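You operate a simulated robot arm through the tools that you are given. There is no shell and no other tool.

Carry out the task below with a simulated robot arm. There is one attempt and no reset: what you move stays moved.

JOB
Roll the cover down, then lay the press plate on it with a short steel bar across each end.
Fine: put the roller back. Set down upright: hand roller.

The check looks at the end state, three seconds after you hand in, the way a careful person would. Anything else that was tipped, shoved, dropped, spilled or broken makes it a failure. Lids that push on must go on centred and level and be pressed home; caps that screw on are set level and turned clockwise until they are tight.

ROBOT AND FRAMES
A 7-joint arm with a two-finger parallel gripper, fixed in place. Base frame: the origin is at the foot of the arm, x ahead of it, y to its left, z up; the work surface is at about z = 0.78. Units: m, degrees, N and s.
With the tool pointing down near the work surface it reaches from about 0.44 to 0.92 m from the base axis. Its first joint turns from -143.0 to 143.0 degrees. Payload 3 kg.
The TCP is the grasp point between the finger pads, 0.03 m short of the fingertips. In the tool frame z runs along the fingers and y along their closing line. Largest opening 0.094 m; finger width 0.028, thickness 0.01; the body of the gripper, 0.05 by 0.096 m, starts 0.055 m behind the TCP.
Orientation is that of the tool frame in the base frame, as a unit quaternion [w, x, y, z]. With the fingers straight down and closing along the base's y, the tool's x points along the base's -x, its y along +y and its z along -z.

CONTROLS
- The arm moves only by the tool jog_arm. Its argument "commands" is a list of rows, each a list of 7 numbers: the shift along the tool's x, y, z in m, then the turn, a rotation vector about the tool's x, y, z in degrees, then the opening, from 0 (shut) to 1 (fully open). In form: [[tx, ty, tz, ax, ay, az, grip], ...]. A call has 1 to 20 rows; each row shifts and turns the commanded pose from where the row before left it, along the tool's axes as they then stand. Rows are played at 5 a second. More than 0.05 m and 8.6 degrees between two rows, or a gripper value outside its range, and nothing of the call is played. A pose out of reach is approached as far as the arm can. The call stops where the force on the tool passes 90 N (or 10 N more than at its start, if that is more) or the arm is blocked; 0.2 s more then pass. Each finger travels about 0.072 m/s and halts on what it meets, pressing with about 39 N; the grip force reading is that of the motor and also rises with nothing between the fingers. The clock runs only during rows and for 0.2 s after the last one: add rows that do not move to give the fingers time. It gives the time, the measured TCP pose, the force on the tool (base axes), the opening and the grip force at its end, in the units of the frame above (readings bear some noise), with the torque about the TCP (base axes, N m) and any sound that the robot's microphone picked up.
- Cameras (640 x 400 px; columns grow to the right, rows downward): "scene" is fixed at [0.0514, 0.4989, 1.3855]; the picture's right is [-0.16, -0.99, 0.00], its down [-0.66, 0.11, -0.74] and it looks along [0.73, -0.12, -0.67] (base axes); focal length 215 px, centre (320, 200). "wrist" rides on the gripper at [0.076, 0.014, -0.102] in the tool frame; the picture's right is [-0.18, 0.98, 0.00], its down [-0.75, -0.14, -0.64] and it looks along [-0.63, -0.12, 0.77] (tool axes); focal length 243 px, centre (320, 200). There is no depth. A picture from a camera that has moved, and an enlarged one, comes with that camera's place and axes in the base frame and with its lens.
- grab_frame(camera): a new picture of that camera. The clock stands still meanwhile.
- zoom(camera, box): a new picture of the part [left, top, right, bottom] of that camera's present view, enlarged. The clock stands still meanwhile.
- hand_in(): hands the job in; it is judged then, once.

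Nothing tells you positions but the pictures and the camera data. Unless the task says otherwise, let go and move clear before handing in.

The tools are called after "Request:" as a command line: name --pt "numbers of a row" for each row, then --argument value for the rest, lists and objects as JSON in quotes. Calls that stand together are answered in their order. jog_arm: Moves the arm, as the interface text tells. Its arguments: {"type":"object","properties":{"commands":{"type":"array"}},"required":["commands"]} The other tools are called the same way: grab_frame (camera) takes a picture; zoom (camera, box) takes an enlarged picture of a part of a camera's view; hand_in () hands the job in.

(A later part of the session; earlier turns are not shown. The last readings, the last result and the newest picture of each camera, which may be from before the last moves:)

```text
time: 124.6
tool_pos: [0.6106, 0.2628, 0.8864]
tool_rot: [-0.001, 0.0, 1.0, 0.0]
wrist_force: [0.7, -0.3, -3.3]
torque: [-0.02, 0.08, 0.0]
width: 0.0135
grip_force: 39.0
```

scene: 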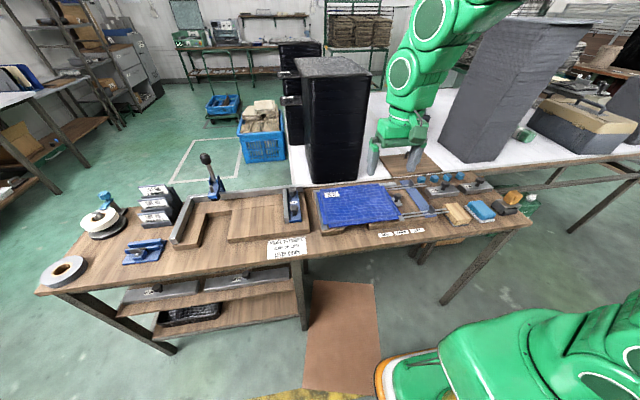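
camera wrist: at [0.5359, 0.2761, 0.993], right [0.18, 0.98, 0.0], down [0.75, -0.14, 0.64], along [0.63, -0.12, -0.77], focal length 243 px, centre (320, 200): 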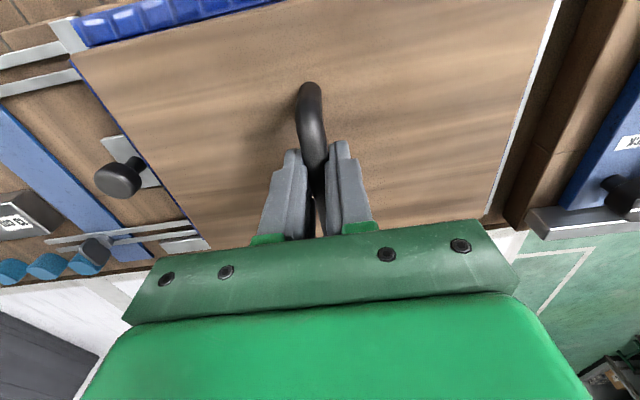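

Request:
jog_arm --pt "0 0 0.001 0 0 0 0" --pt "0 0 0 0 0 0 0"

Request:
jog_arm --pt "0 0 0.001 0 0 0 0" --pt "0 0 0 0 0 0 0"

Request:
zoom --camera "scene" --box '[308, 170, 412, 235]'

```text
time: 125.2
tool_pos: [0.611, 0.2633, 0.8853]
tool_rot: [0.0, 0.0, 1.0, 0.0]
wrist_force: [-1.6, -0.2, 4.7]
torque: [-0.04, 0.01, 0.01]
width: 0.0132
grip_force: 38.6
```

```text
time: 125.8
tool_pos: [0.6118, 0.2637, 0.8855]
tool_rot: [0.0, -0.001, 1.0, 0.0]
wrist_force: [-2.5, 0.8, 16.4]
torque: [0.02, 0.0, 0.0]
width: 0.0134
grip_force: 39.2
```

```text
6.15 times, centred on (360, 202) of scene
camera zoom: at [0.0514, 0.4989, 1.3855], right [-0.16, -0.99, 0.0], down [-0.66, 0.11, -0.74], along [0.73, -0.12, -0.67], focal length 1322 px, centre (74, 185)
```

zoom: 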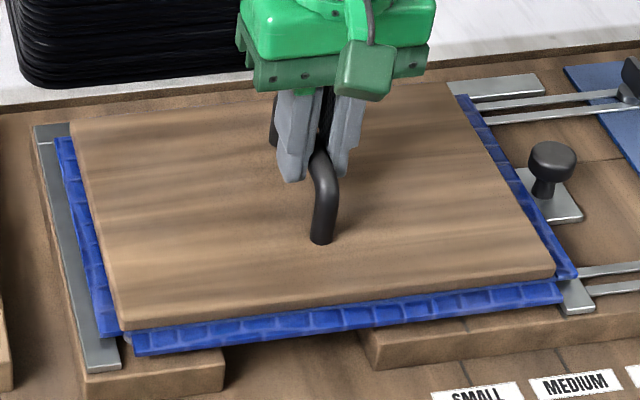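

The plate is down on the panel with the flaps showing evenly all round. I'll relax the load, open, and rise straight up.

Request:
jog_arm --pt "0 0 -0.0012 0 0 0 0" --pt "0 0 0 0 0 0 0.2" --pt "0 0 0 0 0 0 0.5" --pt "0 0 0 0 0 0 0.6" --pt "0 0 0 0 0 0 0.6"

Request:
jog_arm --pt "0 0 -0.02 0 0 0 0.6" --pt "0 0 -0.04 0 0 0 0.6" --pt "0 0 -0.04 0 0 0 0.6" --pt "0 0 -0.03 0 0 0 0.8" --pt "0 0 0 0 0 0 0.8"

Request:
zoom --camera "scene" --box '[308, 170, 412, 235]'

Request:
grab_frame --camera "wrist"

```text
time: 127.0
tool_pos: [0.6125, 0.263, 0.8858]
tool_rot: [-0.001, 0.0, 1.0, 0.001]
wrist_force: [0.5, -0.1, 0.4]
torque: [-0.03, 0.0, 0.0]
width: 0.0564
grip_force: 0.0
```

```text
time: 128.2
tool_pos: [0.6126, 0.2605, 1.0148]
tool_rot: [0.0, 0.0, 1.0, 0.001]
wrist_force: [1.1, 0.0, 0.1]
torque: [-0.02, -0.02, -0.02]
width: 0.0753
grip_force: 0.0
```

```text
6.15 times, centred on (360, 202) of scene
camera zoom: at [0.0514, 0.4989, 1.3855], right [-0.16, -0.99, 0.0], down [-0.66, 0.11, -0.74], along [0.73, -0.12, -0.67], focal length 1322 px, centre (74, 185)
```

zoom: 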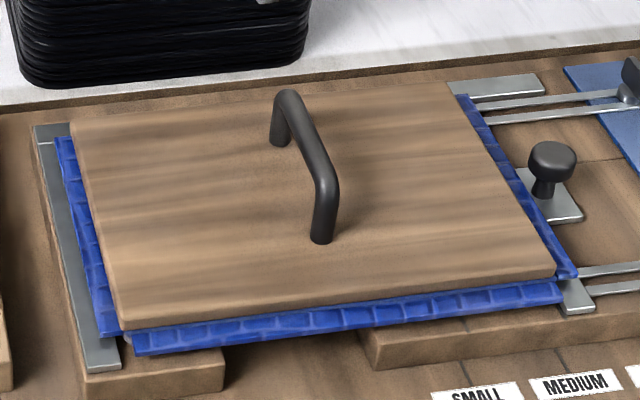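

```text
taken
camera wrist: at [0.5365, 0.2745, 1.1182], right [0.18, 0.98, 0.0], down [0.75, -0.14, 0.64], along [0.63, -0.12, -0.77], focal length 243 px, centre (320, 200)
```

wrist: 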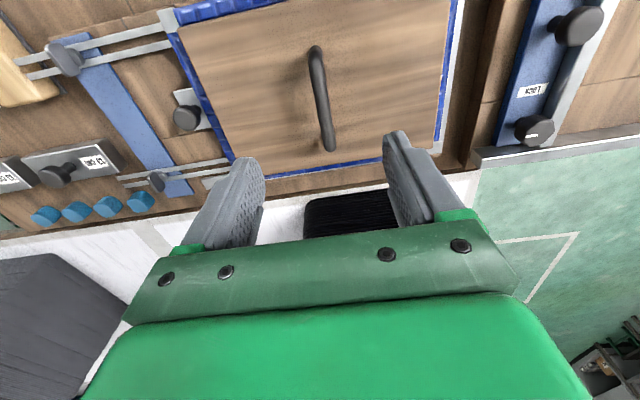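

The plate sits square with an even border, and its handle is free. Next come the bars. I'll move above the nearer 13 cm bar, whose knob is around (0.657, -0.131), and look.

Request:
jog_arm --pt "-0.0044 -0.0392 0 0 0 0 0.8" --pt "-0.0044 -0.0392 0 0 0 0 0.8" --pt "-0.0044 -0.0392 0 0 0 0 0.8" --pt "-0.0044 -0.0392 0 0 0 0 0.8" --pt "-0.0044 -0.0392 0 0 0 0 0.8" --pt "-0.0044 -0.0392 0 0 0 0 0.8" --pt "-0.0044 -0.0392 0 0 0 0 0.8" --pt "-0.0044 -0.0392 0 0 0 0 0.8" --pt "-0.0044 -0.0392 0 0 0 0 0.7" --pt "-0.0044 -0.0392 0 0 0 0 0.6" --pt "0 0 0.03 0 0 0 0.6" --pt "0 0 0.03 0 0 0 0.6" --pt "0 0 0 0 0 0 0.6"

Request:
grab_frame --camera "wrist"

Request:
zoom --camera "scene" --box '[400, 140, 496, 200]'

```text
time: 131.0
tool_pos: [0.6563, -0.1317, 0.9557]
tool_rot: [0.0, -0.001, 1.0, 0.001]
wrist_force: [0.5, 0.0, -0.5]
torque: [0.02, 0.0, 0.0]
width: 0.0563
grip_force: 0.0
```

```text
taken
camera wrist: at [0.5795, -0.1179, 1.058], right [0.18, 0.98, 0.0], down [0.75, -0.14, 0.64], along [0.63, -0.12, -0.77], focal length 243 px, centre (320, 200)
```

wrist: 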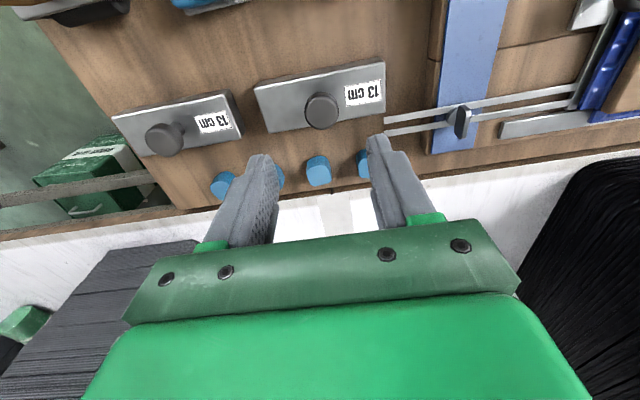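

```text
6.67 times, centred on (448, 170) of scene
camera zoom: at [0.0514, 0.4989, 1.3855], right [-0.16, -0.99, 0.0], down [-0.66, 0.11, -0.74], along [0.73, -0.12, -0.67], focal length 1432 px, centre (-533, 400)
```

zoom: 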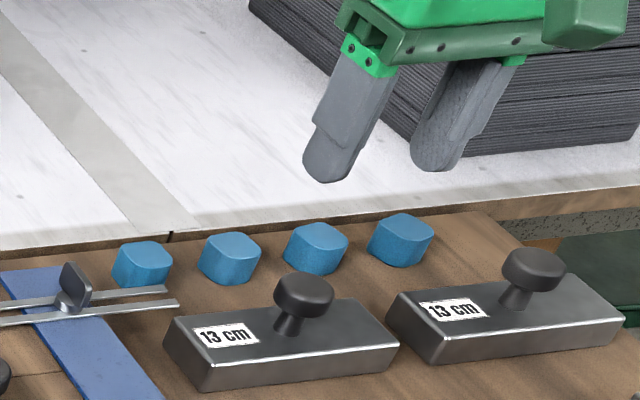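

Request:
zoom --camera "wrist" --box '[230, 40, 410, 152]'

```text
3.56 times, centred on (320, 96) of wrist
camera zoom: at [0.5795, -0.1179, 1.058], right [0.18, 0.98, 0.0], down [0.75, -0.14, 0.64], along [0.63, -0.12, -0.77], focal length 863 px, centre (320, 570)
```

zoom: 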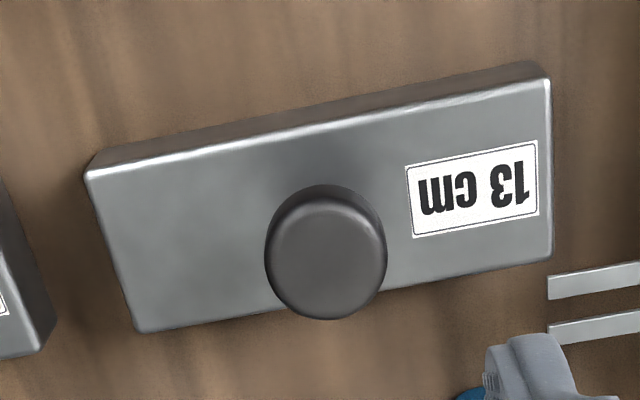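

The bar is centred at (0.658, -0.131) with its top near z 0.80. The knob head is 31 mm wide with its top at about 0.834. I'll descend over the knob with the fingers straddling it.

Request:
jog_arm --pt "-0.0015 0 0.04 0 0 0 0.6" --pt "0 0 0.04 0 0 0 0.6" --pt "0 0 0.025 0 0 0 0.6" --pt "0 0 0.008 0 0 0 0.6" --pt "0 0 0 0 0 0 0.6"

Request:
zoom --camera "scene" --box '[400, 145, 480, 200]'

Request:
zoom --camera "wrist" --box '[160, 40, 480, 240]'

```text
time: 132.2
tool_pos: [0.6583, -0.1293, 0.8411]
tool_rot: [0.001, 0.0, 1.0, 0.001]
wrist_force: [0.1, -0.5, 0.6]
torque: [0.02, 0.03, 0.01]
width: 0.0563
grip_force: 0.0
```

```text
7.27 times, centred on (440, 172) of scene
camera zoom: at [0.0514, 0.4989, 1.3855], right [-0.16, -0.99, 0.0], down [-0.66, 0.11, -0.74], along [0.73, -0.12, -0.67], focal length 1562 px, centre (-553, 400)
```

zoom: 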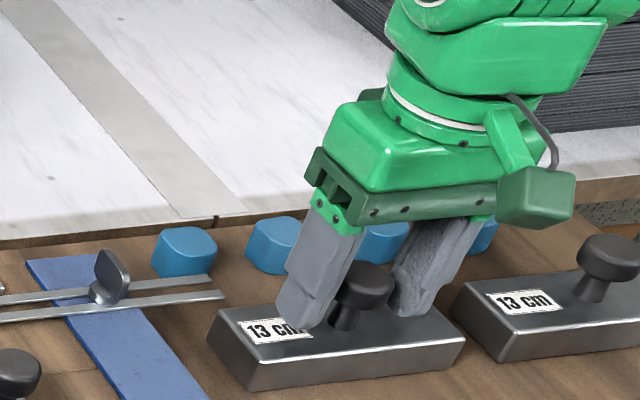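

```text
2.00 times, centred on (320, 140) of wrist
camera zoom: at [0.5818, -0.1158, 0.9443], right [0.18, 0.98, 0.0], down [0.75, -0.14, 0.64], along [0.63, -0.12, -0.77], focal length 485 px, centre (320, 320)
```

zoom: 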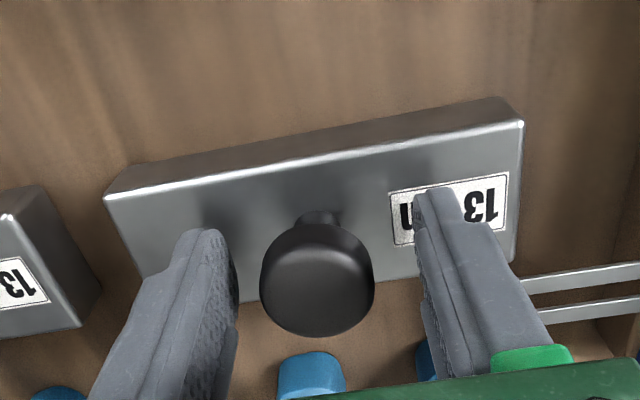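

The fingers straddle the knob. I'll go down until the tips touch the bar top lightly, then back off and close.

Request:
jog_arm --pt "0 0 0.003 0 0 0 0.6" --pt "0 0 0.002 0 0 0 0.6" --pt "0 0 0 0 0 0 0.6"

Request:
jog_arm --pt "0 0 0.002 0 0 0 0.6" --pt "0 0 0 0 0 0 0.6"

```text
time: 133.0
tool_pos: [0.6576, -0.1293, 0.8379]
tool_rot: [0.0, 0.0, 1.0, 0.001]
wrist_force: [-0.1, -0.5, -0.3]
torque: [0.0, 0.0, 0.01]
width: 0.0564
grip_force: 0.1
```

```text
time: 133.6
tool_pos: [0.6583, -0.1297, 0.8345]
tool_rot: [0.0, 0.0, 1.0, 0.001]
wrist_force: [0.0, -0.7, 0.8]
torque: [-0.02, -0.03, 0.02]
width: 0.0563
grip_force: 0.0
```

Request:
jog_arm --pt "0 -0.001 0.001 0 0 0 0.6" --pt "0 0 0 0 0 0 0.4" --pt "0 0 0 0 0 0 0" --pt "0 0 0 0 0 0 0" --pt "0 0 0 0 0 0 0" --pt "0 0 0 0 0 0 0"

Request:
zoom --camera "scene" --box '[410, 150, 474, 195]'

```text
time: 135.0
tool_pos: [0.6575, -0.1313, 0.8342]
tool_rot: [0.0, 0.0, 1.0, 0.0]
wrist_force: [4.1, 0.8, 47.0]
torque: [-0.06, 0.07, -0.01]
width: 0.0313
grip_force: 39.3
```

```text
8.89 times, centred on (442, 172) of scene
camera zoom: at [0.0514, 0.4989, 1.3855], right [-0.16, -0.99, 0.0], down [-0.66, 0.11, -0.74], along [0.73, -0.12, -0.67], focal length 1909 px, centre (-764, 444)
```

zoom: 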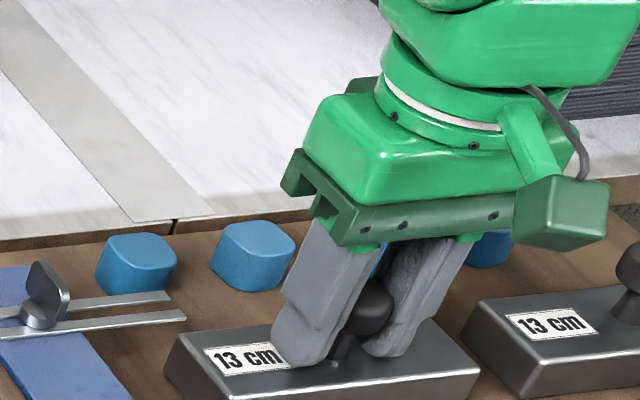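

The knob is gripped (31 mm), but the tips bear on the bar top with 47 N. I'll lift gradually and watch the force.

Request:
jog_arm --pt "0 0 -0.002 0 0 0 0" --pt "0 0 0 0 0 0 0"

Request:
jog_arm --pt "0 0 -0.003 0 0 0 0" --pt "0 0 0 0 0 0 0"

Request:
jog_arm --pt "0 0 -0.01 0 0 0 0" --pt "0 0 -0.02 0 0 0 0" --pt "0 0 0 0 0 0 0"

Request:
zoom --camera "scene" --box '[400, 140, 480, 195]'

Request:
zoom --camera "wrist" --box '[160, 40, 480, 240]'

```text
time: 135.6
tool_pos: [0.6568, -0.1301, 0.8357]
tool_rot: [-0.001, -0.001, 1.0, 0.001]
wrist_force: [5.5, -3.2, 11.6]
torque: [-0.34, -0.71, 0.01]
width: 0.0312
grip_force: 38.7
```

```text
time: 136.2
tool_pos: [0.6568, -0.1313, 0.8381]
tool_rot: [-0.001, 0.0, 1.0, 0.001]
wrist_force: [-0.4, -0.3, -3.0]
torque: [-0.02, 0.03, -0.02]
width: 0.0311
grip_force: 39.1
```

```text
time: 137.0
tool_pos: [0.6566, -0.1307, 0.87]
tool_rot: [0.0, 0.0, 1.0, 0.001]
wrist_force: [0.8, -0.6, -3.7]
torque: [-0.01, -0.02, 0.03]
width: 0.031
grip_force: 39.3
```

```text
7.27 times, centred on (440, 168) of scene
camera zoom: at [0.0514, 0.4989, 1.3855], right [-0.16, -0.99, 0.0], down [-0.66, 0.11, -0.74], along [0.73, -0.12, -0.67], focal length 1562 px, centre (-553, 436)
```

zoom: 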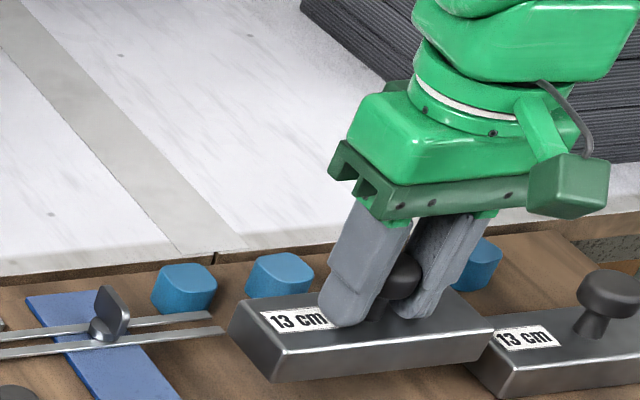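

```text
2.00 times, centred on (320, 140) of wrist
camera zoom: at [0.5804, -0.1175, 0.972], right [0.18, 0.98, 0.0], down [0.75, -0.14, 0.64], along [0.63, -0.12, -0.77], focal length 485 px, centre (320, 320)
```

zoom: 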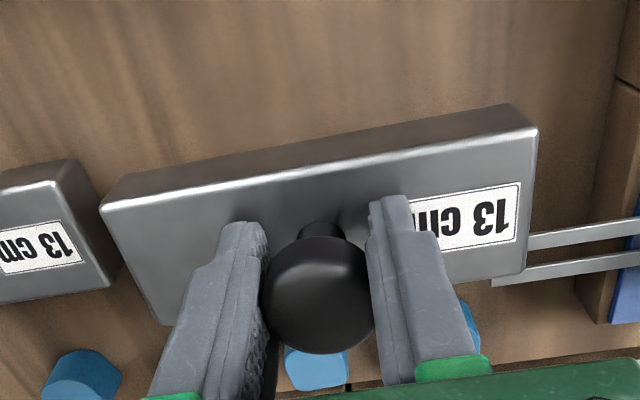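

The bar is up, looks level, and is lighter than expected. I'll raise it to about z 1.0 and carry it over toward the left end of the plate.

Request:
jog_arm --pt "0 0 -0.03 0 0 0 0" --pt "0 0 -0.035 0 0 0 0" --pt "0 0 -0.035 0 0 0 0" --pt "0 0 -0.03 0 0 0 0" --pt "0.0032 0.0443 0 0 0 0 0" --pt "0.0032 0.0443 0 0 0 0 0" --pt "0.0032 0.0443 0 0 0 0 0" --pt "0.0032 0.0443 0 0 0 0 0" --pt "0.0032 0.0443 0 0 0 0 0" --pt "0.0032 0.0443 0 0 0 0 0" --pt "0.0032 0.0443 0 0 0 0 0" --pt "0.0032 0.0443 0 0 0 0 0" --pt "0.0032 0.0443 0 0 0 0 0" --pt "0.0032 0.0443 0 0 0 0 0" --pt "0.0032 0.0443 0 0 0 0 0" --pt "0 0 0 0 0 0 0"

Request:
zoom --camera "scene" --box '[290, 120, 418, 220]'

Request:
grab_frame --camera "wrist"

```text
time: 140.4
tool_pos: [0.6219, 0.3583, 0.9994]
tool_rot: [0.0, 0.0, 1.0, -0.001]
wrist_force: [-0.7, -0.3, -4.1]
torque: [0.03, -0.01, 0.0]
width: 0.0312
grip_force: 38.6
```

```text
4.00 times, centred on (354, 170) of scene
camera zoom: at [0.0514, 0.4989, 1.3855], right [-0.16, -0.99, 0.0], down [-0.66, 0.11, -0.74], along [0.73, -0.12, -0.67], focal length 859 px, centre (184, 320)
```

zoom: 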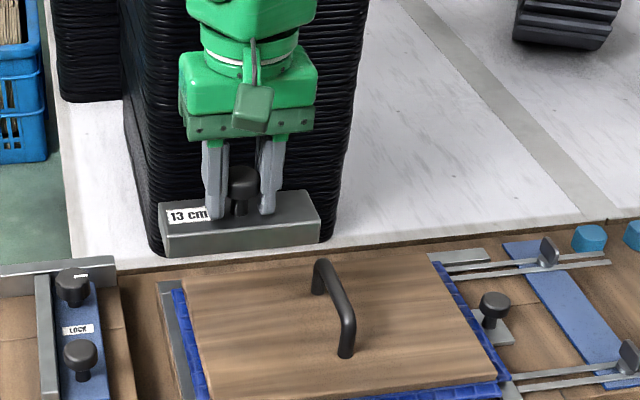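

```text
taken
camera wrist: at [0.5462, 0.3716, 1.1032], right [0.18, 0.98, 0.0], down [0.75, -0.14, 0.64], along [0.63, -0.12, -0.77], focal length 243 px, centre (320, 200)
```

wrist: 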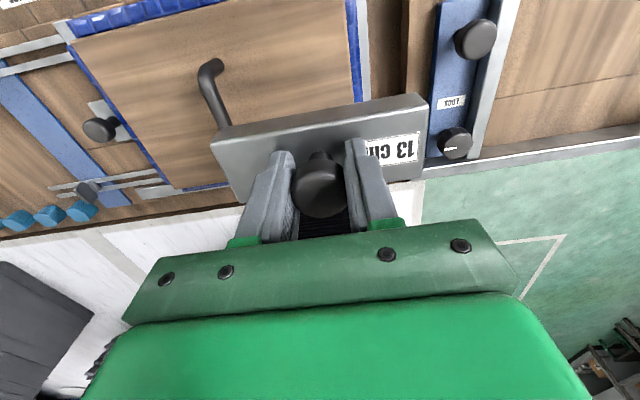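

The bar hangs level. I'll rotate the gripper 90° in place so the bar lies along x, across the plate's end.

Request:
jog_arm --pt "0 0 0 0 0 7.5 0" --pt "0 0 0 0 0 7.5 0" --pt "0 0 0 0 0 7.5 0" --pt "0 0 0 0 0 7.5 0" --pt "0 0 0 0 0 7.5 0" --pt "0 0 0 0 0 7.5 0" --pt "0 0 0 0 0 7.5 0" --pt "0 0 0 0 0 7.5 0" --pt "0 0 0 0 0 7.5 0" --pt "0 0 0 0 0 7.5 0" --pt "0 0 0 0 0 7.5 0" --pt "0 0 0 0 0 7.5 0" --pt "0 0 0 0 0 0 0" --pt "0 0 0 0 0 0 0"

Request:
zoom --camera "scene" --box '[290, 120, 418, 220]'

Request:
grab_frame --camera "wrist"

```text
time: 143.4
tool_pos: [0.6225, 0.3573, 0.9999]
tool_rot: [-0.001, 0.708, 0.706, 0.001]
wrist_force: [-0.1, -0.2, -3.2]
torque: [0.03, -0.01, 0.03]
width: 0.0313
grip_force: 38.6
```

```text
4.00 times, centred on (354, 170) of scene
camera zoom: at [0.0514, 0.4989, 1.3855], right [-0.16, -0.99, 0.0], down [-0.66, 0.11, -0.74], along [0.73, -0.12, -0.67], focal length 859 px, centre (184, 320)
```

zoom: 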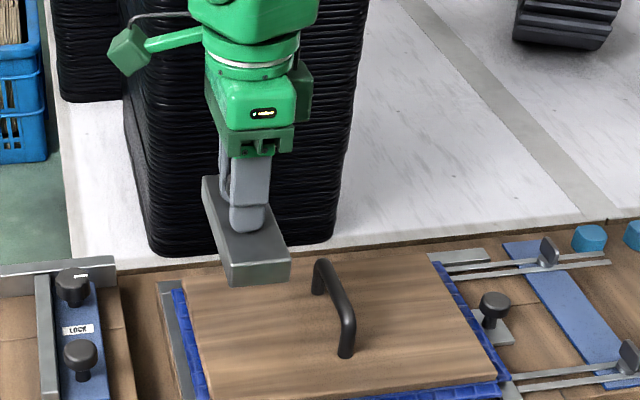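

```text
taken
camera wrist: at [0.6366, 0.4322, 1.1017], right [0.98, -0.19, 0.0], down [-0.14, -0.75, 0.64], along [-0.12, -0.63, -0.77], focal length 243 px, centre (320, 200)
```

wrist: 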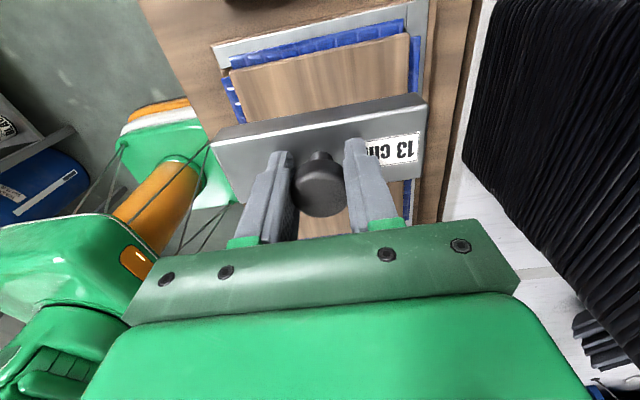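

The bar now lies along x. The plate's left edge is at y about 0.391 and its x centre is about 0.625. I'll lower the bar at (0.625, 0.357) to just above the plate.

Request:
jog_arm --pt "0 0.0025 0.03 0 0 0 0" --pt "0 0 0.04 0 0 0 0" --pt "0 0 0.03 0 0 0 0" --pt "0 0 0 0 0 0 0"

Request:
zoom --camera "scene" --box '[300, 160, 396, 220]'

Request:
grab_frame --camera "wrist"

```text
time: 144.4
tool_pos: [0.6236, 0.3576, 0.9]
tool_rot: [-0.001, 0.707, 0.707, -0.001]
wrist_force: [0.2, 0.5, -3.2]
torque: [0.0, 0.02, -0.01]
width: 0.0311
grip_force: 39.2
```

```text
6.67 times, centred on (348, 190) of scene
camera zoom: at [0.0514, 0.4989, 1.3855], right [-0.16, -0.99, 0.0], down [-0.66, 0.11, -0.74], along [0.73, -0.12, -0.67], focal length 1432 px, centre (133, 267)
```

zoom: 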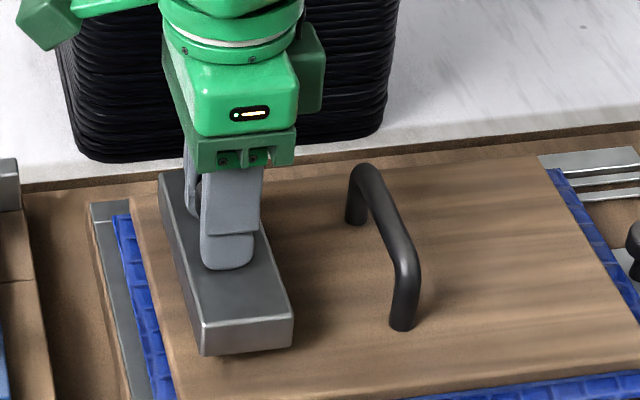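

```text
taken
camera wrist: at [0.6382, 0.4332, 1.0019], right [0.98, -0.18, 0.0], down [-0.14, -0.75, 0.64], along [-0.12, -0.63, -0.77], focal length 243 px, centre (320, 200)
```

wrist: 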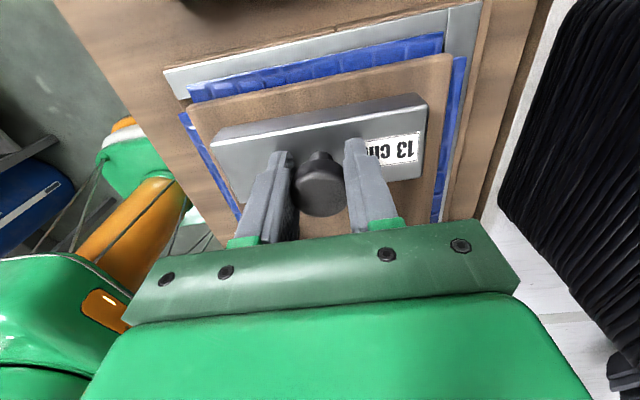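

The bar is centred across the left end with a small margin. I'll lower it to contact.

Request:
jog_arm --pt "0 0 0.006 0 0 0 0" --pt "0 0 0.003 0 0 0 0" --pt "0 0 0 0 0 0 0"

Request:
jog_arm --pt "0 0 0.0015 0 0 0 0" --pt "0 0 0 0 0 0 0"

Request:
jog_arm --pt "0 0 0.001 0 0 0 0" --pt "0 0 0 0 0 0 0"

```text
time: 145.2
tool_pos: [0.6231, 0.3565, 0.8898]
tool_rot: [-0.001, 0.707, 0.707, -0.001]
wrist_force: [0.2, 0.2, -4.0]
torque: [0.03, 0.03, -0.02]
width: 0.0308
grip_force: 38.8
```

```text
time: 145.8
tool_pos: [0.6246, 0.3574, 0.8898]
tool_rot: [-0.001, 0.707, 0.707, 0.0]
wrist_force: [-0.3, 0.3, -4.1]
torque: [-0.01, 0.0, -0.01]
width: 0.0312
grip_force: 39.0
```

```text
time: 146.4
tool_pos: [0.6231, 0.3572, 0.8889]
tool_rot: [0.0, 0.707, 0.707, 0.0]
wrist_force: [-1.0, -1.6, -1.0]
torque: [-0.09, -0.02, 0.0]
width: 0.0312
grip_force: 38.6
```

Request:
jog_arm --pt "0 0 0.0005 0 0 0 0" --pt "0 0 0 0 0 0 0"

Request:
jog_arm --pt "0 0 0 0 0 0 0.4" --pt "0 0 0 0 0 0 0.55" --pt "0 0 0 0 0 0 0.6" --pt "0 0 0 0 0 0 0.6"

Request:
jog_arm --pt "0 0 -0.01 0 0 0 0.6" --pt "0 0 -0.03 0 0 0 0.6" --pt "0 0 -0.04 0 0 0 0.6" --pt "0 0 -0.04 0 0 0 0.6" --pt "0 0 0 0 0 0 0.6"

Request:
zoom --camera "scene" --box '[300, 160, 412, 230]'

Request:
grab_frame --camera "wrist"

```text
time: 147.0
tool_pos: [0.6245, 0.3579, 0.8885]
tool_rot: [0.0, 0.707, 0.707, 0.0]
wrist_force: [-2.1, 2.4, 4.7]
torque: [-0.09, 0.1, -0.06]
width: 0.0309
grip_force: 38.8
```

```text
time: 148.0
tool_pos: [0.6241, 0.3581, 0.8882]
tool_rot: [-0.001, 0.707, 0.708, 0.0]
wrist_force: [0.0, 0.1, 2.9]
torque: [-0.04, -0.02, -0.03]
width: 0.0562
grip_force: 0.1
```

```text
time: 149.2
tool_pos: [0.6231, 0.3577, 1.0057]
tool_rot: [-0.001, 0.707, 0.707, -0.001]
wrist_force: [0.0, -0.2, -0.3]
torque: [0.03, 0.01, 0.0]
width: 0.0563
grip_force: 0.2
```

```text
5.71 times, centred on (356, 195) of scene
camera zoom: at [0.0514, 0.4989, 1.3855], right [-0.16, -0.99, 0.0], down [-0.66, 0.11, -0.74], along [0.73, -0.12, -0.67], focal length 1227 px, centre (114, 229)
```

zoom: 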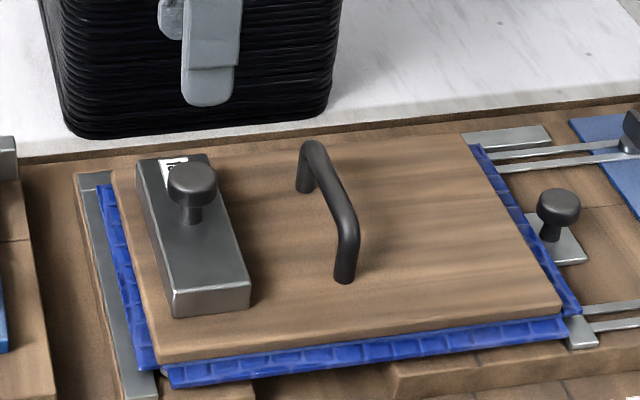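

```text
taken
camera wrist: at [0.6377, 0.4338, 1.108], right [0.98, -0.18, 0.0], down [-0.14, -0.75, 0.64], along [-0.12, -0.63, -0.77], focal length 243 px, centre (320, 200)
```

wrist: 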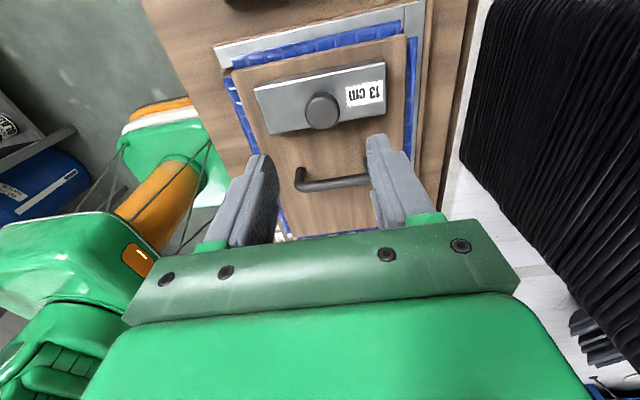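

The first bar lies across the left end. I'll rotate back and go for the second 13 cm bar at about (0.658, -0.289).

Request:
jog_arm --pt "0 0 0 0 0 -7.5 0.6" --pt "0 0 0 0 0 -7.5 0.6" --pt "0 0 0 0 0 -7.5 0.6" --pt "0 0 0 0 0 -7.5 0.6" --pt "0 0 0 0 0 -7.5 0.6" --pt "0 0 0 0 0 -7.5 0.6" --pt "0 0 0 0 0 -7.5 0.6" --pt "0 0 0 0 0 -7.5 0.6" --pt "0 0 0 0 0 -7.5 0.6" --pt "0 0 0 0 0 -7.5 0.6" --pt "0 0 0 0 0 -7.5 0.6" --pt "0 0 0 0 0 -7.5 0.6" --pt "0 0 0 0 0 0 0.6"

Request:
jog_arm --pt "-0.0023 -0.0431 0 0 0 0 0.6" --pt "-0.0023 -0.0431 0 0 0 0 0.6" --pt "-0.0023 -0.0431 0 0 0 0 0.6" --pt "-0.0023 -0.0431 0 0 0 0 0.6" --pt "-0.0023 -0.0431 0 0 0 0 0.6" --pt "-0.0023 -0.0431 0 0 0 0 0.6" --pt "-0.0023 -0.0431 0 0 0 0 0.6" --pt "-0.0023 -0.0431 0 0 0 0 0.6" --pt "-0.0023 -0.0431 0 0 0 0 0.6" --pt "-0.0023 -0.0431 0 0 0 0 0.6" --pt "-0.0023 -0.0431 0 0 0 0 0.6" --pt "-0.0023 -0.0431 0 0 0 0 0.6" --pt "-0.0023 -0.0431 0 0 0 0 0.6" --pt "-0.0023 -0.0431 0 0 0 0 0.6" --pt "-0.0023 -0.0431 0 0 0 0 0.6" --pt "0 0 0.045 0 0 0 0.6" --pt "0 0 0 0 0 0 0.6"

Request:
zoom --camera "wrist" --box '[230, 40, 410, 152]'

Request:
zoom --camera "scene" --box '[430, 140, 526, 200]'

```text
time: 152.0
tool_pos: [0.6256, 0.3581, 1.0083]
tool_rot: [0.0, -0.001, 1.0, 0.0]
wrist_force: [-0.8, -0.4, 0.2]
torque: [0.02, 0.01, -0.01]
width: 0.0563
grip_force: 0.0
```

```text
time: 155.6
tool_pos: [0.6581, -0.2873, 0.9611]
tool_rot: [0.001, -0.001, 1.0, 0.0]
wrist_force: [0.1, 0.1, 0.2]
torque: [0.01, 0.0, 0.0]
width: 0.0564
grip_force: 0.1
```

```text
3.56 times, centred on (320, 96) of wrist
camera zoom: at [0.5819, -0.275, 1.0633], right [0.18, 0.98, 0.0], down [0.75, -0.14, 0.64], along [0.63, -0.12, -0.77], focal length 863 px, centre (320, 570)
```

zoom: 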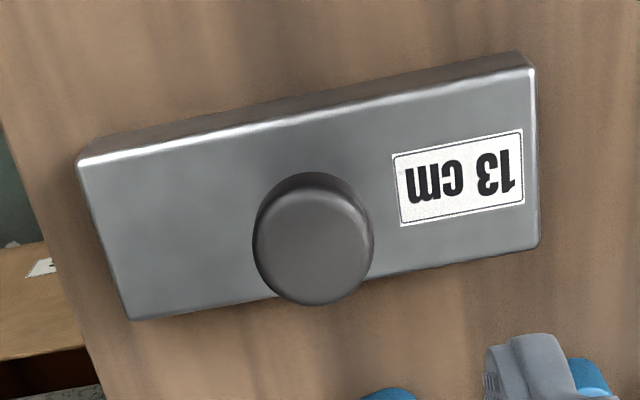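

```text
6.67 times, centred on (478, 170) of scene
camera zoom: at [0.0514, 0.4989, 1.3855], right [-0.16, -0.99, 0.0], down [-0.66, 0.11, -0.74], along [0.73, -0.12, -0.67], focal length 1432 px, centre (-733, 400)
```

zoom: 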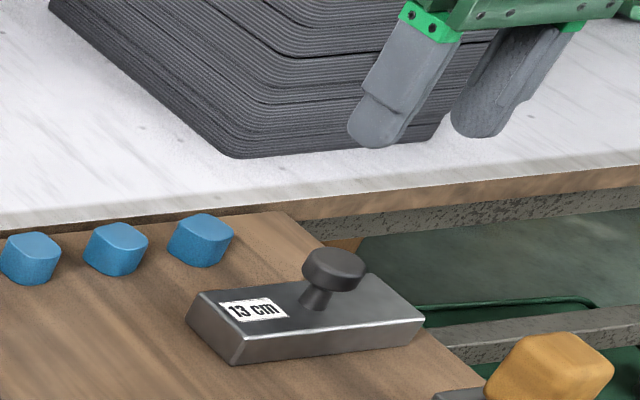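

The second bar's knob is at about (0.658, -0.2905). I'll align and descend over it.

Request:
jog_arm --pt "0 -0.003 0.04 0 0 0 0.6" --pt "0 0 0.04 0 0 0 0.6" --pt "0 0 0.03 0 0 0 0.6" --pt "0 0 0.011 0 0 0 0.6" --pt "0 0 0 0 0 0 0.6"

Request:
zoom --camera "wrist" --box '[160, 40, 480, 240]'

Request:
zoom --camera "scene" --box '[440, 150, 520, 200]'

```text
time: 156.8
tool_pos: [0.6588, -0.2921, 0.8414]
tool_rot: [0.0, 0.0, 1.0, 0.001]
wrist_force: [-0.4, 0.2, -0.2]
torque: [-0.04, -0.02, 0.0]
width: 0.0563
grip_force: 0.0
```

```text
2.00 times, centred on (320, 140) of wrist
camera zoom: at [0.5825, -0.279, 0.9427], right [0.18, 0.98, 0.0], down [0.75, -0.14, 0.64], along [0.63, -0.12, -0.77], focal length 485 px, centre (320, 320)
```

zoom: 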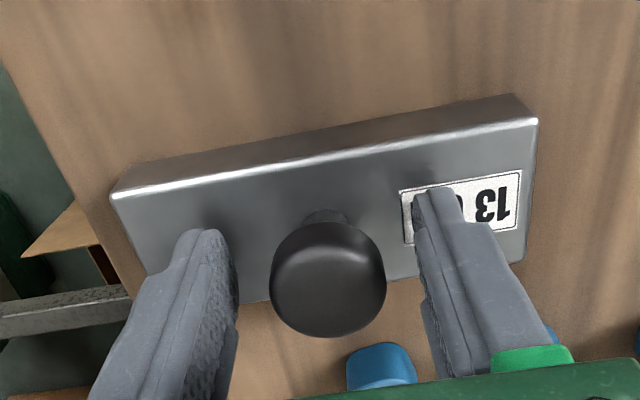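

```text
8.00 times, centred on (480, 175) of scene
camera zoom: at [0.0514, 0.4989, 1.3855], right [-0.16, -0.99, 0.0], down [-0.66, 0.11, -0.74], along [0.73, -0.12, -0.67], focal length 1718 px, centre (-960, 400)
```

zoom: 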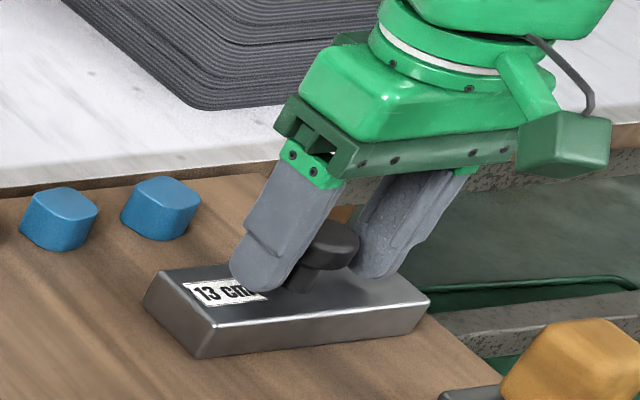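

Request:
jog_arm --pt "0 0.002 0.003 0 0 0 0.6" --pt "0 0 0.001 0 0 0 0.6" --pt "0 0 0 0 0 0 0.4" --pt "0 0 0 0 0 0 0" --pt "0 0 0 0 0 0 0" --pt "0 0 0 0 0 0 0" --pt "0 0 0 0 0 0 0"

```text
time: 158.4
tool_pos: [0.6585, -0.2892, 0.8371]
tool_rot: [0.0, 0.0, 1.0, 0.001]
wrist_force: [-0.4, -2.0, -1.4]
torque: [-0.04, -0.04, -0.02]
width: 0.0308
grip_force: 39.2
```

The knob is gripped cleanly with no load on the bar. I'll lift and check.

Request:
jog_arm --pt "0 0 -0.005 0 0 0 0" --pt "0 0 -0.015 0 0 0 0" --pt "0 0 -0.03 0 0 0 0" --pt "0 0 -0.035 0 0 0 0" --pt "0 0 -0.035 0 0 0 0" --pt "0 0 -0.04 0 0 0 0" --pt "0 0 0 0 0 0 0"

Request:
zoom --camera "scene" --box '[430, 90, 542, 190]'

Request:
grab_frame --camera "wrist"

```text
time: 160.0
tool_pos: [0.659, -0.2883, 0.9979]
tool_rot: [-0.001, 0.0, 1.0, 0.001]
wrist_force: [0.6, -0.9, -3.7]
torque: [0.0, 0.0, 0.0]
width: 0.031
grip_force: 39.0
```

```text
4.00 times, centred on (486, 140) of scene
camera zoom: at [0.0514, 0.4989, 1.3855], right [-0.16, -0.99, 0.0], down [-0.66, 0.11, -0.74], along [0.73, -0.12, -0.67], focal length 859 px, centre (-344, 440)
```

zoom: 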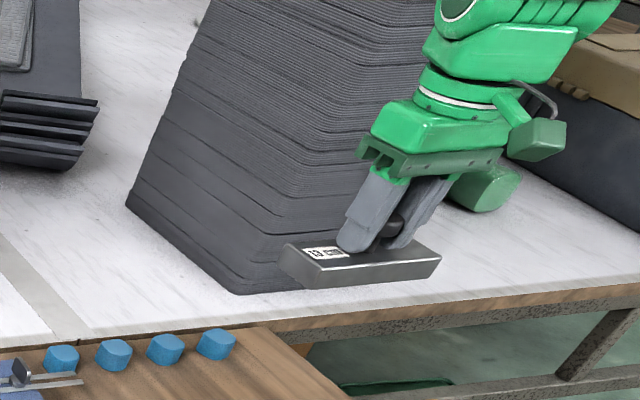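

```text
taken
camera wrist: at [0.583, -0.2758, 1.1012], right [0.18, 0.98, 0.0], down [0.75, -0.14, 0.64], along [0.63, -0.12, -0.77], focal length 243 px, centre (320, 200)
```

wrist: 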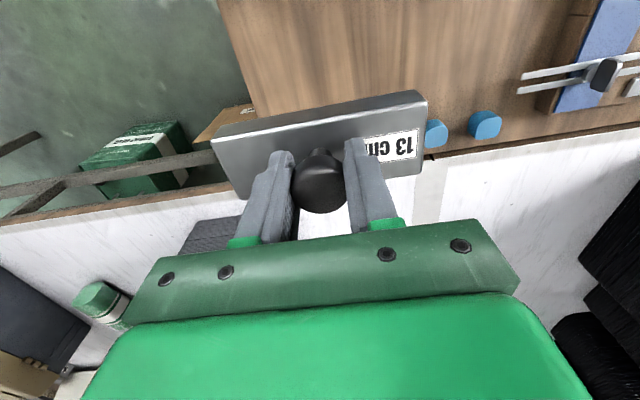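

The second bar is up and level. I'll carry it to above the right end at (0.624, 0.168) and rotate it 90°.

Request:
jog_arm --pt "0.0032 0.0415 0 0 0 0 0" --pt "0.0032 0.0415 0 0 0 0 0" --pt "0.0032 0.0415 0 0 0 0 0" --pt "0.0032 0.0415 0 0 0 0 0" --pt "0.0032 0.0415 0 0 0 0 0" --pt "0.0032 0.0415 0 0 0 0 0" --pt "0.0032 0.0415 0 0 0 0 0" --pt "0.0032 0.0415 0 0 0 0 0" --pt "0.0032 0.0415 0 0 0 0 0" --pt "0.0032 0.0415 0 0 0 0 0" --pt "0.0025 0.0415 0 0 0 0 0" --pt "0 0 0 0 0 0 0"

Request:
jog_arm --pt "0 0 0 0 0 7.5 0" --pt "0 0 0 0 0 7.5 0" --pt "0 0 0 0 0 7.5 0" --pt "0 0 0 0 0 7.5 0" --pt "0 0 0 0 0 7.5 0" --pt "0 0 0 0 0 7.5 0" --pt "0 0 0 0 0 7.5 0" --pt "0 0 0 0 0 7.5 0" --pt "0 0 0 0 0 7.5 0" --pt "0 0 0 0 0 7.5 0" --pt "0 0 0 0 0 7.5 0" --pt "0 0 0 0 0 7.5 0" --pt "0 0 0 0 0 0 0" --pt "0 0 0 0 0 0 0"

Request:
zoom --camera "scene" --box '[300, 130, 428, 230]'

Request:
grab_frame --camera "wrist"

```text
time: 162.6
tool_pos: [0.6244, 0.1681, 0.9958]
tool_rot: [0.0, 0.0, 1.0, 0.001]
wrist_force: [-0.7, -1.0, -4.0]
torque: [-0.01, 0.02, -0.02]
width: 0.031
grip_force: 39.4
```

```text
time: 165.6
tool_pos: [0.6245, 0.1662, 0.9969]
tool_rot: [-0.001, 0.708, 0.707, 0.0]
wrist_force: [0.4, -0.4, -3.9]
torque: [0.0, -0.03, 0.01]
width: 0.0308
grip_force: 38.7
```

```text
4.00 times, centred on (364, 180) of scene
camera zoom: at [0.0514, 0.4989, 1.3855], right [-0.16, -0.99, 0.0], down [-0.66, 0.11, -0.74], along [0.73, -0.12, -0.67], focal length 859 px, centre (144, 280)
```

zoom: 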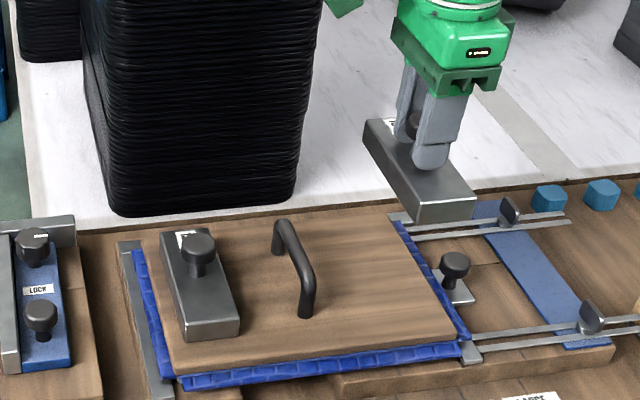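

```text
taken
camera wrist: at [0.639, 0.2412, 1.0998], right [0.98, -0.19, 0.0], down [-0.14, -0.75, 0.64], along [-0.12, -0.63, -0.77], focal length 243 px, centre (320, 200)
```

wrist: 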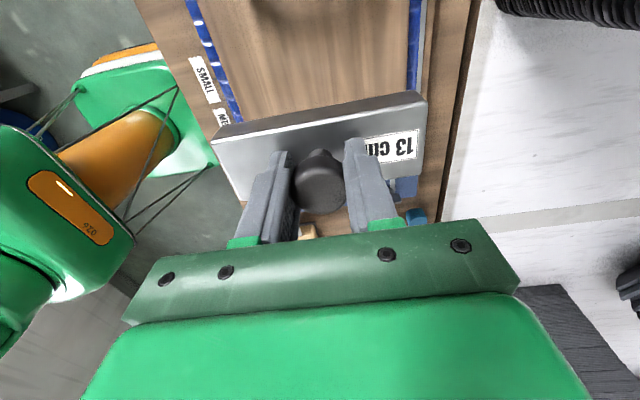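

The bar is aligned along x over the right end. I'll lower it to just above the plate and check clearances.

Request:
jog_arm --pt "0.001 0.0005 0.035 0 0 0 0" --pt "0 0 0.035 0 0 0 0" --pt "0 0 0.025 0 0 0 0" --pt "0 0 0 0 0 0 0"

Request:
zoom --camera "scene" --box '[320, 150, 432, 230]'

Request:
grab_frame --camera "wrist"

```text
time: 166.6
tool_pos: [0.6264, 0.166, 0.9031]
tool_rot: [0.0, 0.707, 0.707, 0.0]
wrist_force: [-0.9, 0.6, -3.3]
torque: [0.04, 0.01, -0.01]
width: 0.0311
grip_force: 38.7
```

```text
5.00 times, centred on (376, 190) of scene
camera zoom: at [0.0514, 0.4989, 1.3855], right [-0.16, -0.99, 0.0], down [-0.66, 0.11, -0.74], along [0.73, -0.12, -0.67], focal length 1074 px, centre (40, 250)
```

zoom: 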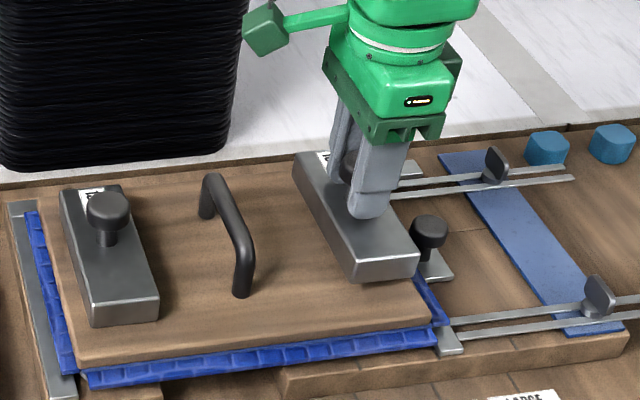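

```text
taken
camera wrist: at [0.6397, 0.2414, 1.0048], right [0.98, -0.18, 0.0], down [-0.14, -0.75, 0.64], along [-0.12, -0.63, -0.77], focal length 243 px, centre (320, 200)
```

wrist: 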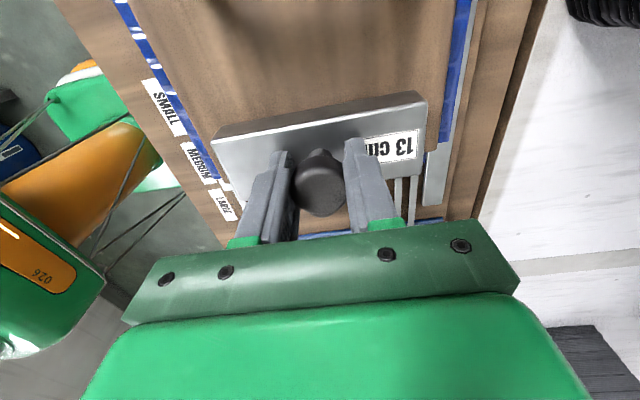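

There's clearance all round and about 7 mm of margin to the plate's right edge. I'll lower to contact.

Request:
jog_arm --pt "0 0 0.006 0 0 0 0" --pt "0 0 0.005 0 0 0 0" --pt "0 0 0 0 0 0 0"

Request:
jog_arm --pt "0 0 0.0015 0 0 0 0" --pt "0 0 0 0 0 0 0"

Request:
jog_arm --pt "0 0 0.001 0 0 0 0" --pt "0 0 0 0 0 0 0"

```text
time: 167.4
tool_pos: [0.6258, 0.1679, 0.8917]
tool_rot: [-0.001, 0.707, 0.707, 0.001]
wrist_force: [0.6, -0.1, -3.9]
torque: [0.0, 0.01, -0.03]
width: 0.0308
grip_force: 39.4
```

```text
time: 168.0
tool_pos: [0.6244, 0.1673, 0.8899]
tool_rot: [-0.001, 0.706, 0.708, 0.001]
wrist_force: [0.0, -1.7, -0.1]
torque: [-0.08, -0.06, -0.06]
width: 0.0308
grip_force: 39.2
```

```text
time: 168.6
tool_pos: [0.6242, 0.1678, 0.8897]
tool_rot: [-0.001, 0.707, 0.707, 0.001]
wrist_force: [-0.7, -1.9, 11.0]
torque: [0.24, 0.01, -0.02]
width: 0.0313
grip_force: 39.3
```

The second bar is seated. I'll ease off slightly, release, and rise clear.

Request:
jog_arm --pt "0 0 -0.0005 0 0 0 0" --pt "0 0 0 0 0 0 0.4" --pt "0 0 0 0 0 0 0.55" --pt "0 0 0 0 0 0 0.6" --pt "0 0 0 0 0 0 0.6"

Request:
jog_arm --pt "0 0 -0.01 0 0 0 0.6" --pt "0 0 -0.03 0 0 0 0.6" --pt "0 0 -0.04 0 0 0 0.6" --pt "0 0 -0.04 0 0 0 0.6" --pt "0 0 -0.04 0 0 0 0.6" --pt "0 0 0 0 0 0 0.6"

Request:
zoom --camera "scene" --box '[300, 160, 412, 240]'

Request:
grab_frame --camera "wrist"

```text
time: 169.8
tool_pos: [0.6236, 0.1671, 0.8898]
tool_rot: [0.0, 0.707, 0.707, 0.001]
wrist_force: [-1.2, -0.1, -0.4]
torque: [-0.03, 0.01, 0.0]
width: 0.0562
grip_force: 0.0
```

```text
time: 171.2
tool_pos: [0.6262, 0.1654, 1.0508]
tool_rot: [0.0, 0.707, 0.708, 0.0]
wrist_force: [0.2, 0.3, 0.4]
torque: [-0.02, 0.02, 0.0]
width: 0.0565
grip_force: 0.1
```

```text
5.00 times, centred on (356, 200) of scene
camera zoom: at [0.0514, 0.4989, 1.3855], right [-0.16, -0.99, 0.0], down [-0.66, 0.11, -0.74], along [0.73, -0.12, -0.67], focal length 1074 px, centre (140, 200)
```

zoom: 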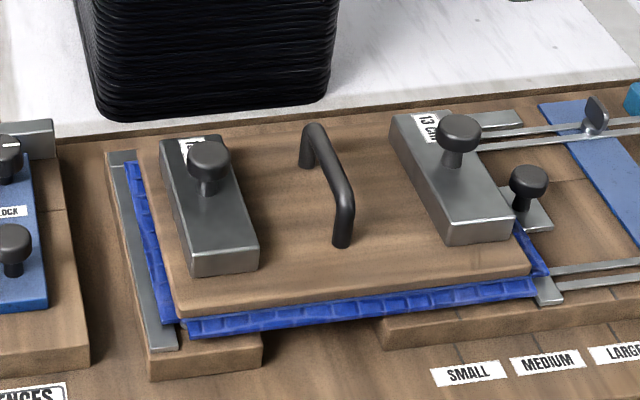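

```text
taken
camera wrist: at [0.6413, 0.2406, 1.1531], right [0.98, -0.18, 0.0], down [-0.14, -0.75, 0.64], along [-0.12, -0.63, -0.77], focal length 243 px, centre (320, 200)
```

wrist: 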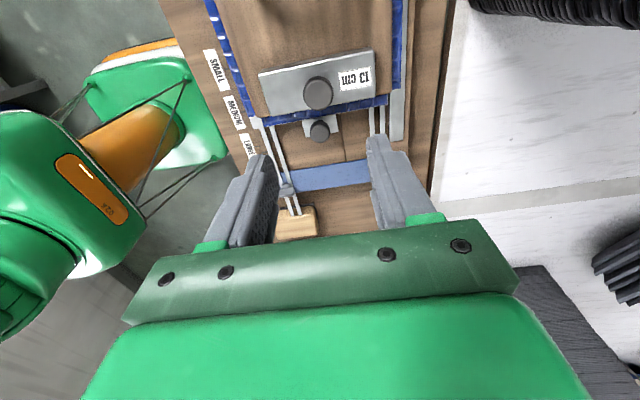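

Both bars lie across the ends of the plate. I'll rotate the gripper back, move well clear and check the whole scene.

Request:
jog_arm --pt "0 0 -0.03 0 0 -7.5 0.6" --pt "0 0 -0.03 0 0 -7.5 0.6" --pt "0 0 -0.03 0 0 -7.5 0.6" --pt "0 0 -0.03 0 0 -7.5 0.6" --pt "0 0 0 0 0 -7.5 0.6" --pt "0 0 0 0 0 -7.5 0.6" --pt "0 0 0 0 0 -7.5 0.6" --pt "0 0 0 0 0 -7.5 0.6" --pt "0 0 0 0 0 -7.5 0.6" --pt "0 0 0 0 0 -7.5 0.6" --pt "0 0 0 0 0 -7.5 0.6" --pt "0 0 0 0 0 -7.5 0.6" --pt "0 0 0 0 0 0 0.6"

Request:
jog_arm --pt "0 -0.045 0 0 0 0 1" --pt "0 -0.045 0 0 0 0 1" --pt "0 -0.045 0 0 0 0 1" --pt "0 -0.045 0 0 0 0 1" --pt "0 -0.045 0 0 0 0 1" --pt "0 -0.045 0 0 0 0 1" --pt "0 -0.045 0 0 0 0 1" --pt "0 -0.045 0 0 0 0 1" --pt "0 0 0 0 0 0 1" --pt "0 0 0 0 0 0 1"

Request:
grab_frame --camera "scene"

Request:
zoom --camera "scene" --box '[300, 160, 412, 240]'

Request:
zoom --camera "scene" --box '[400, 150, 544, 240]'

```text
time: 174.0
tool_pos: [0.6272, 0.1674, 1.17]
tool_rot: [0.0, 0.0, 1.0, 0.001]
wrist_force: [0.1, 0.1, 0.2]
torque: [-0.03, -0.02, -0.01]
width: 0.0562
grip_force: 0.1
```

```text
time: 176.2
tool_pos: [0.6261, -0.1962, 1.1685]
tool_rot: [-0.002, 0.0, 1.0, 0.001]
wrist_force: [-0.8, -0.6, 0.7]
torque: [-0.02, 0.01, -0.01]
width: 0.0937
grip_force: 0.1
```

```text
taken
```

scene: 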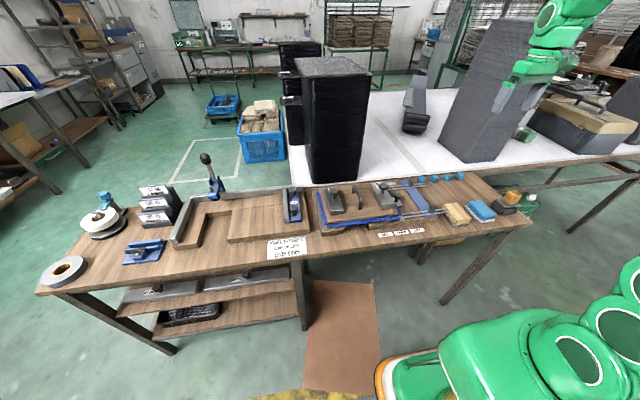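

```text
5.00 times, centred on (356, 200) of scene
camera zoom: at [0.0514, 0.4989, 1.3855], right [-0.16, -0.99, 0.0], down [-0.66, 0.11, -0.74], along [0.73, -0.12, -0.67], focal length 1074 px, centre (140, 200)
```

zoom: 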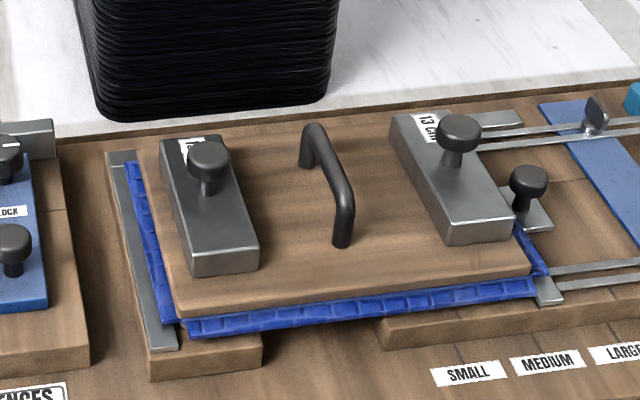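

```text
4.44 times, centred on (472, 195) of scene
camera zoom: at [0.0514, 0.4989, 1.3855], right [-0.16, -0.99, 0.0], down [-0.66, 0.11, -0.74], along [0.73, -0.12, -0.67], focal length 955 px, centre (-356, 222)
```

zoom: 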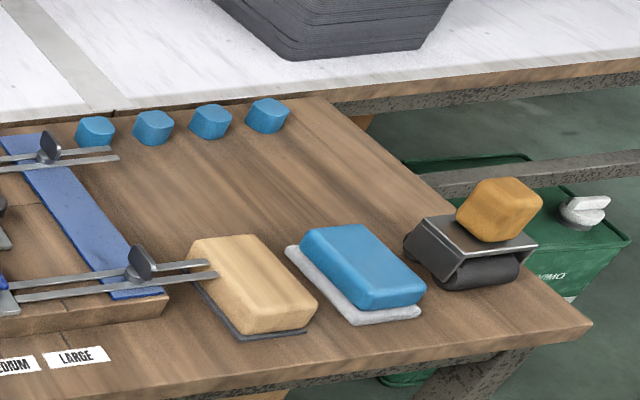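

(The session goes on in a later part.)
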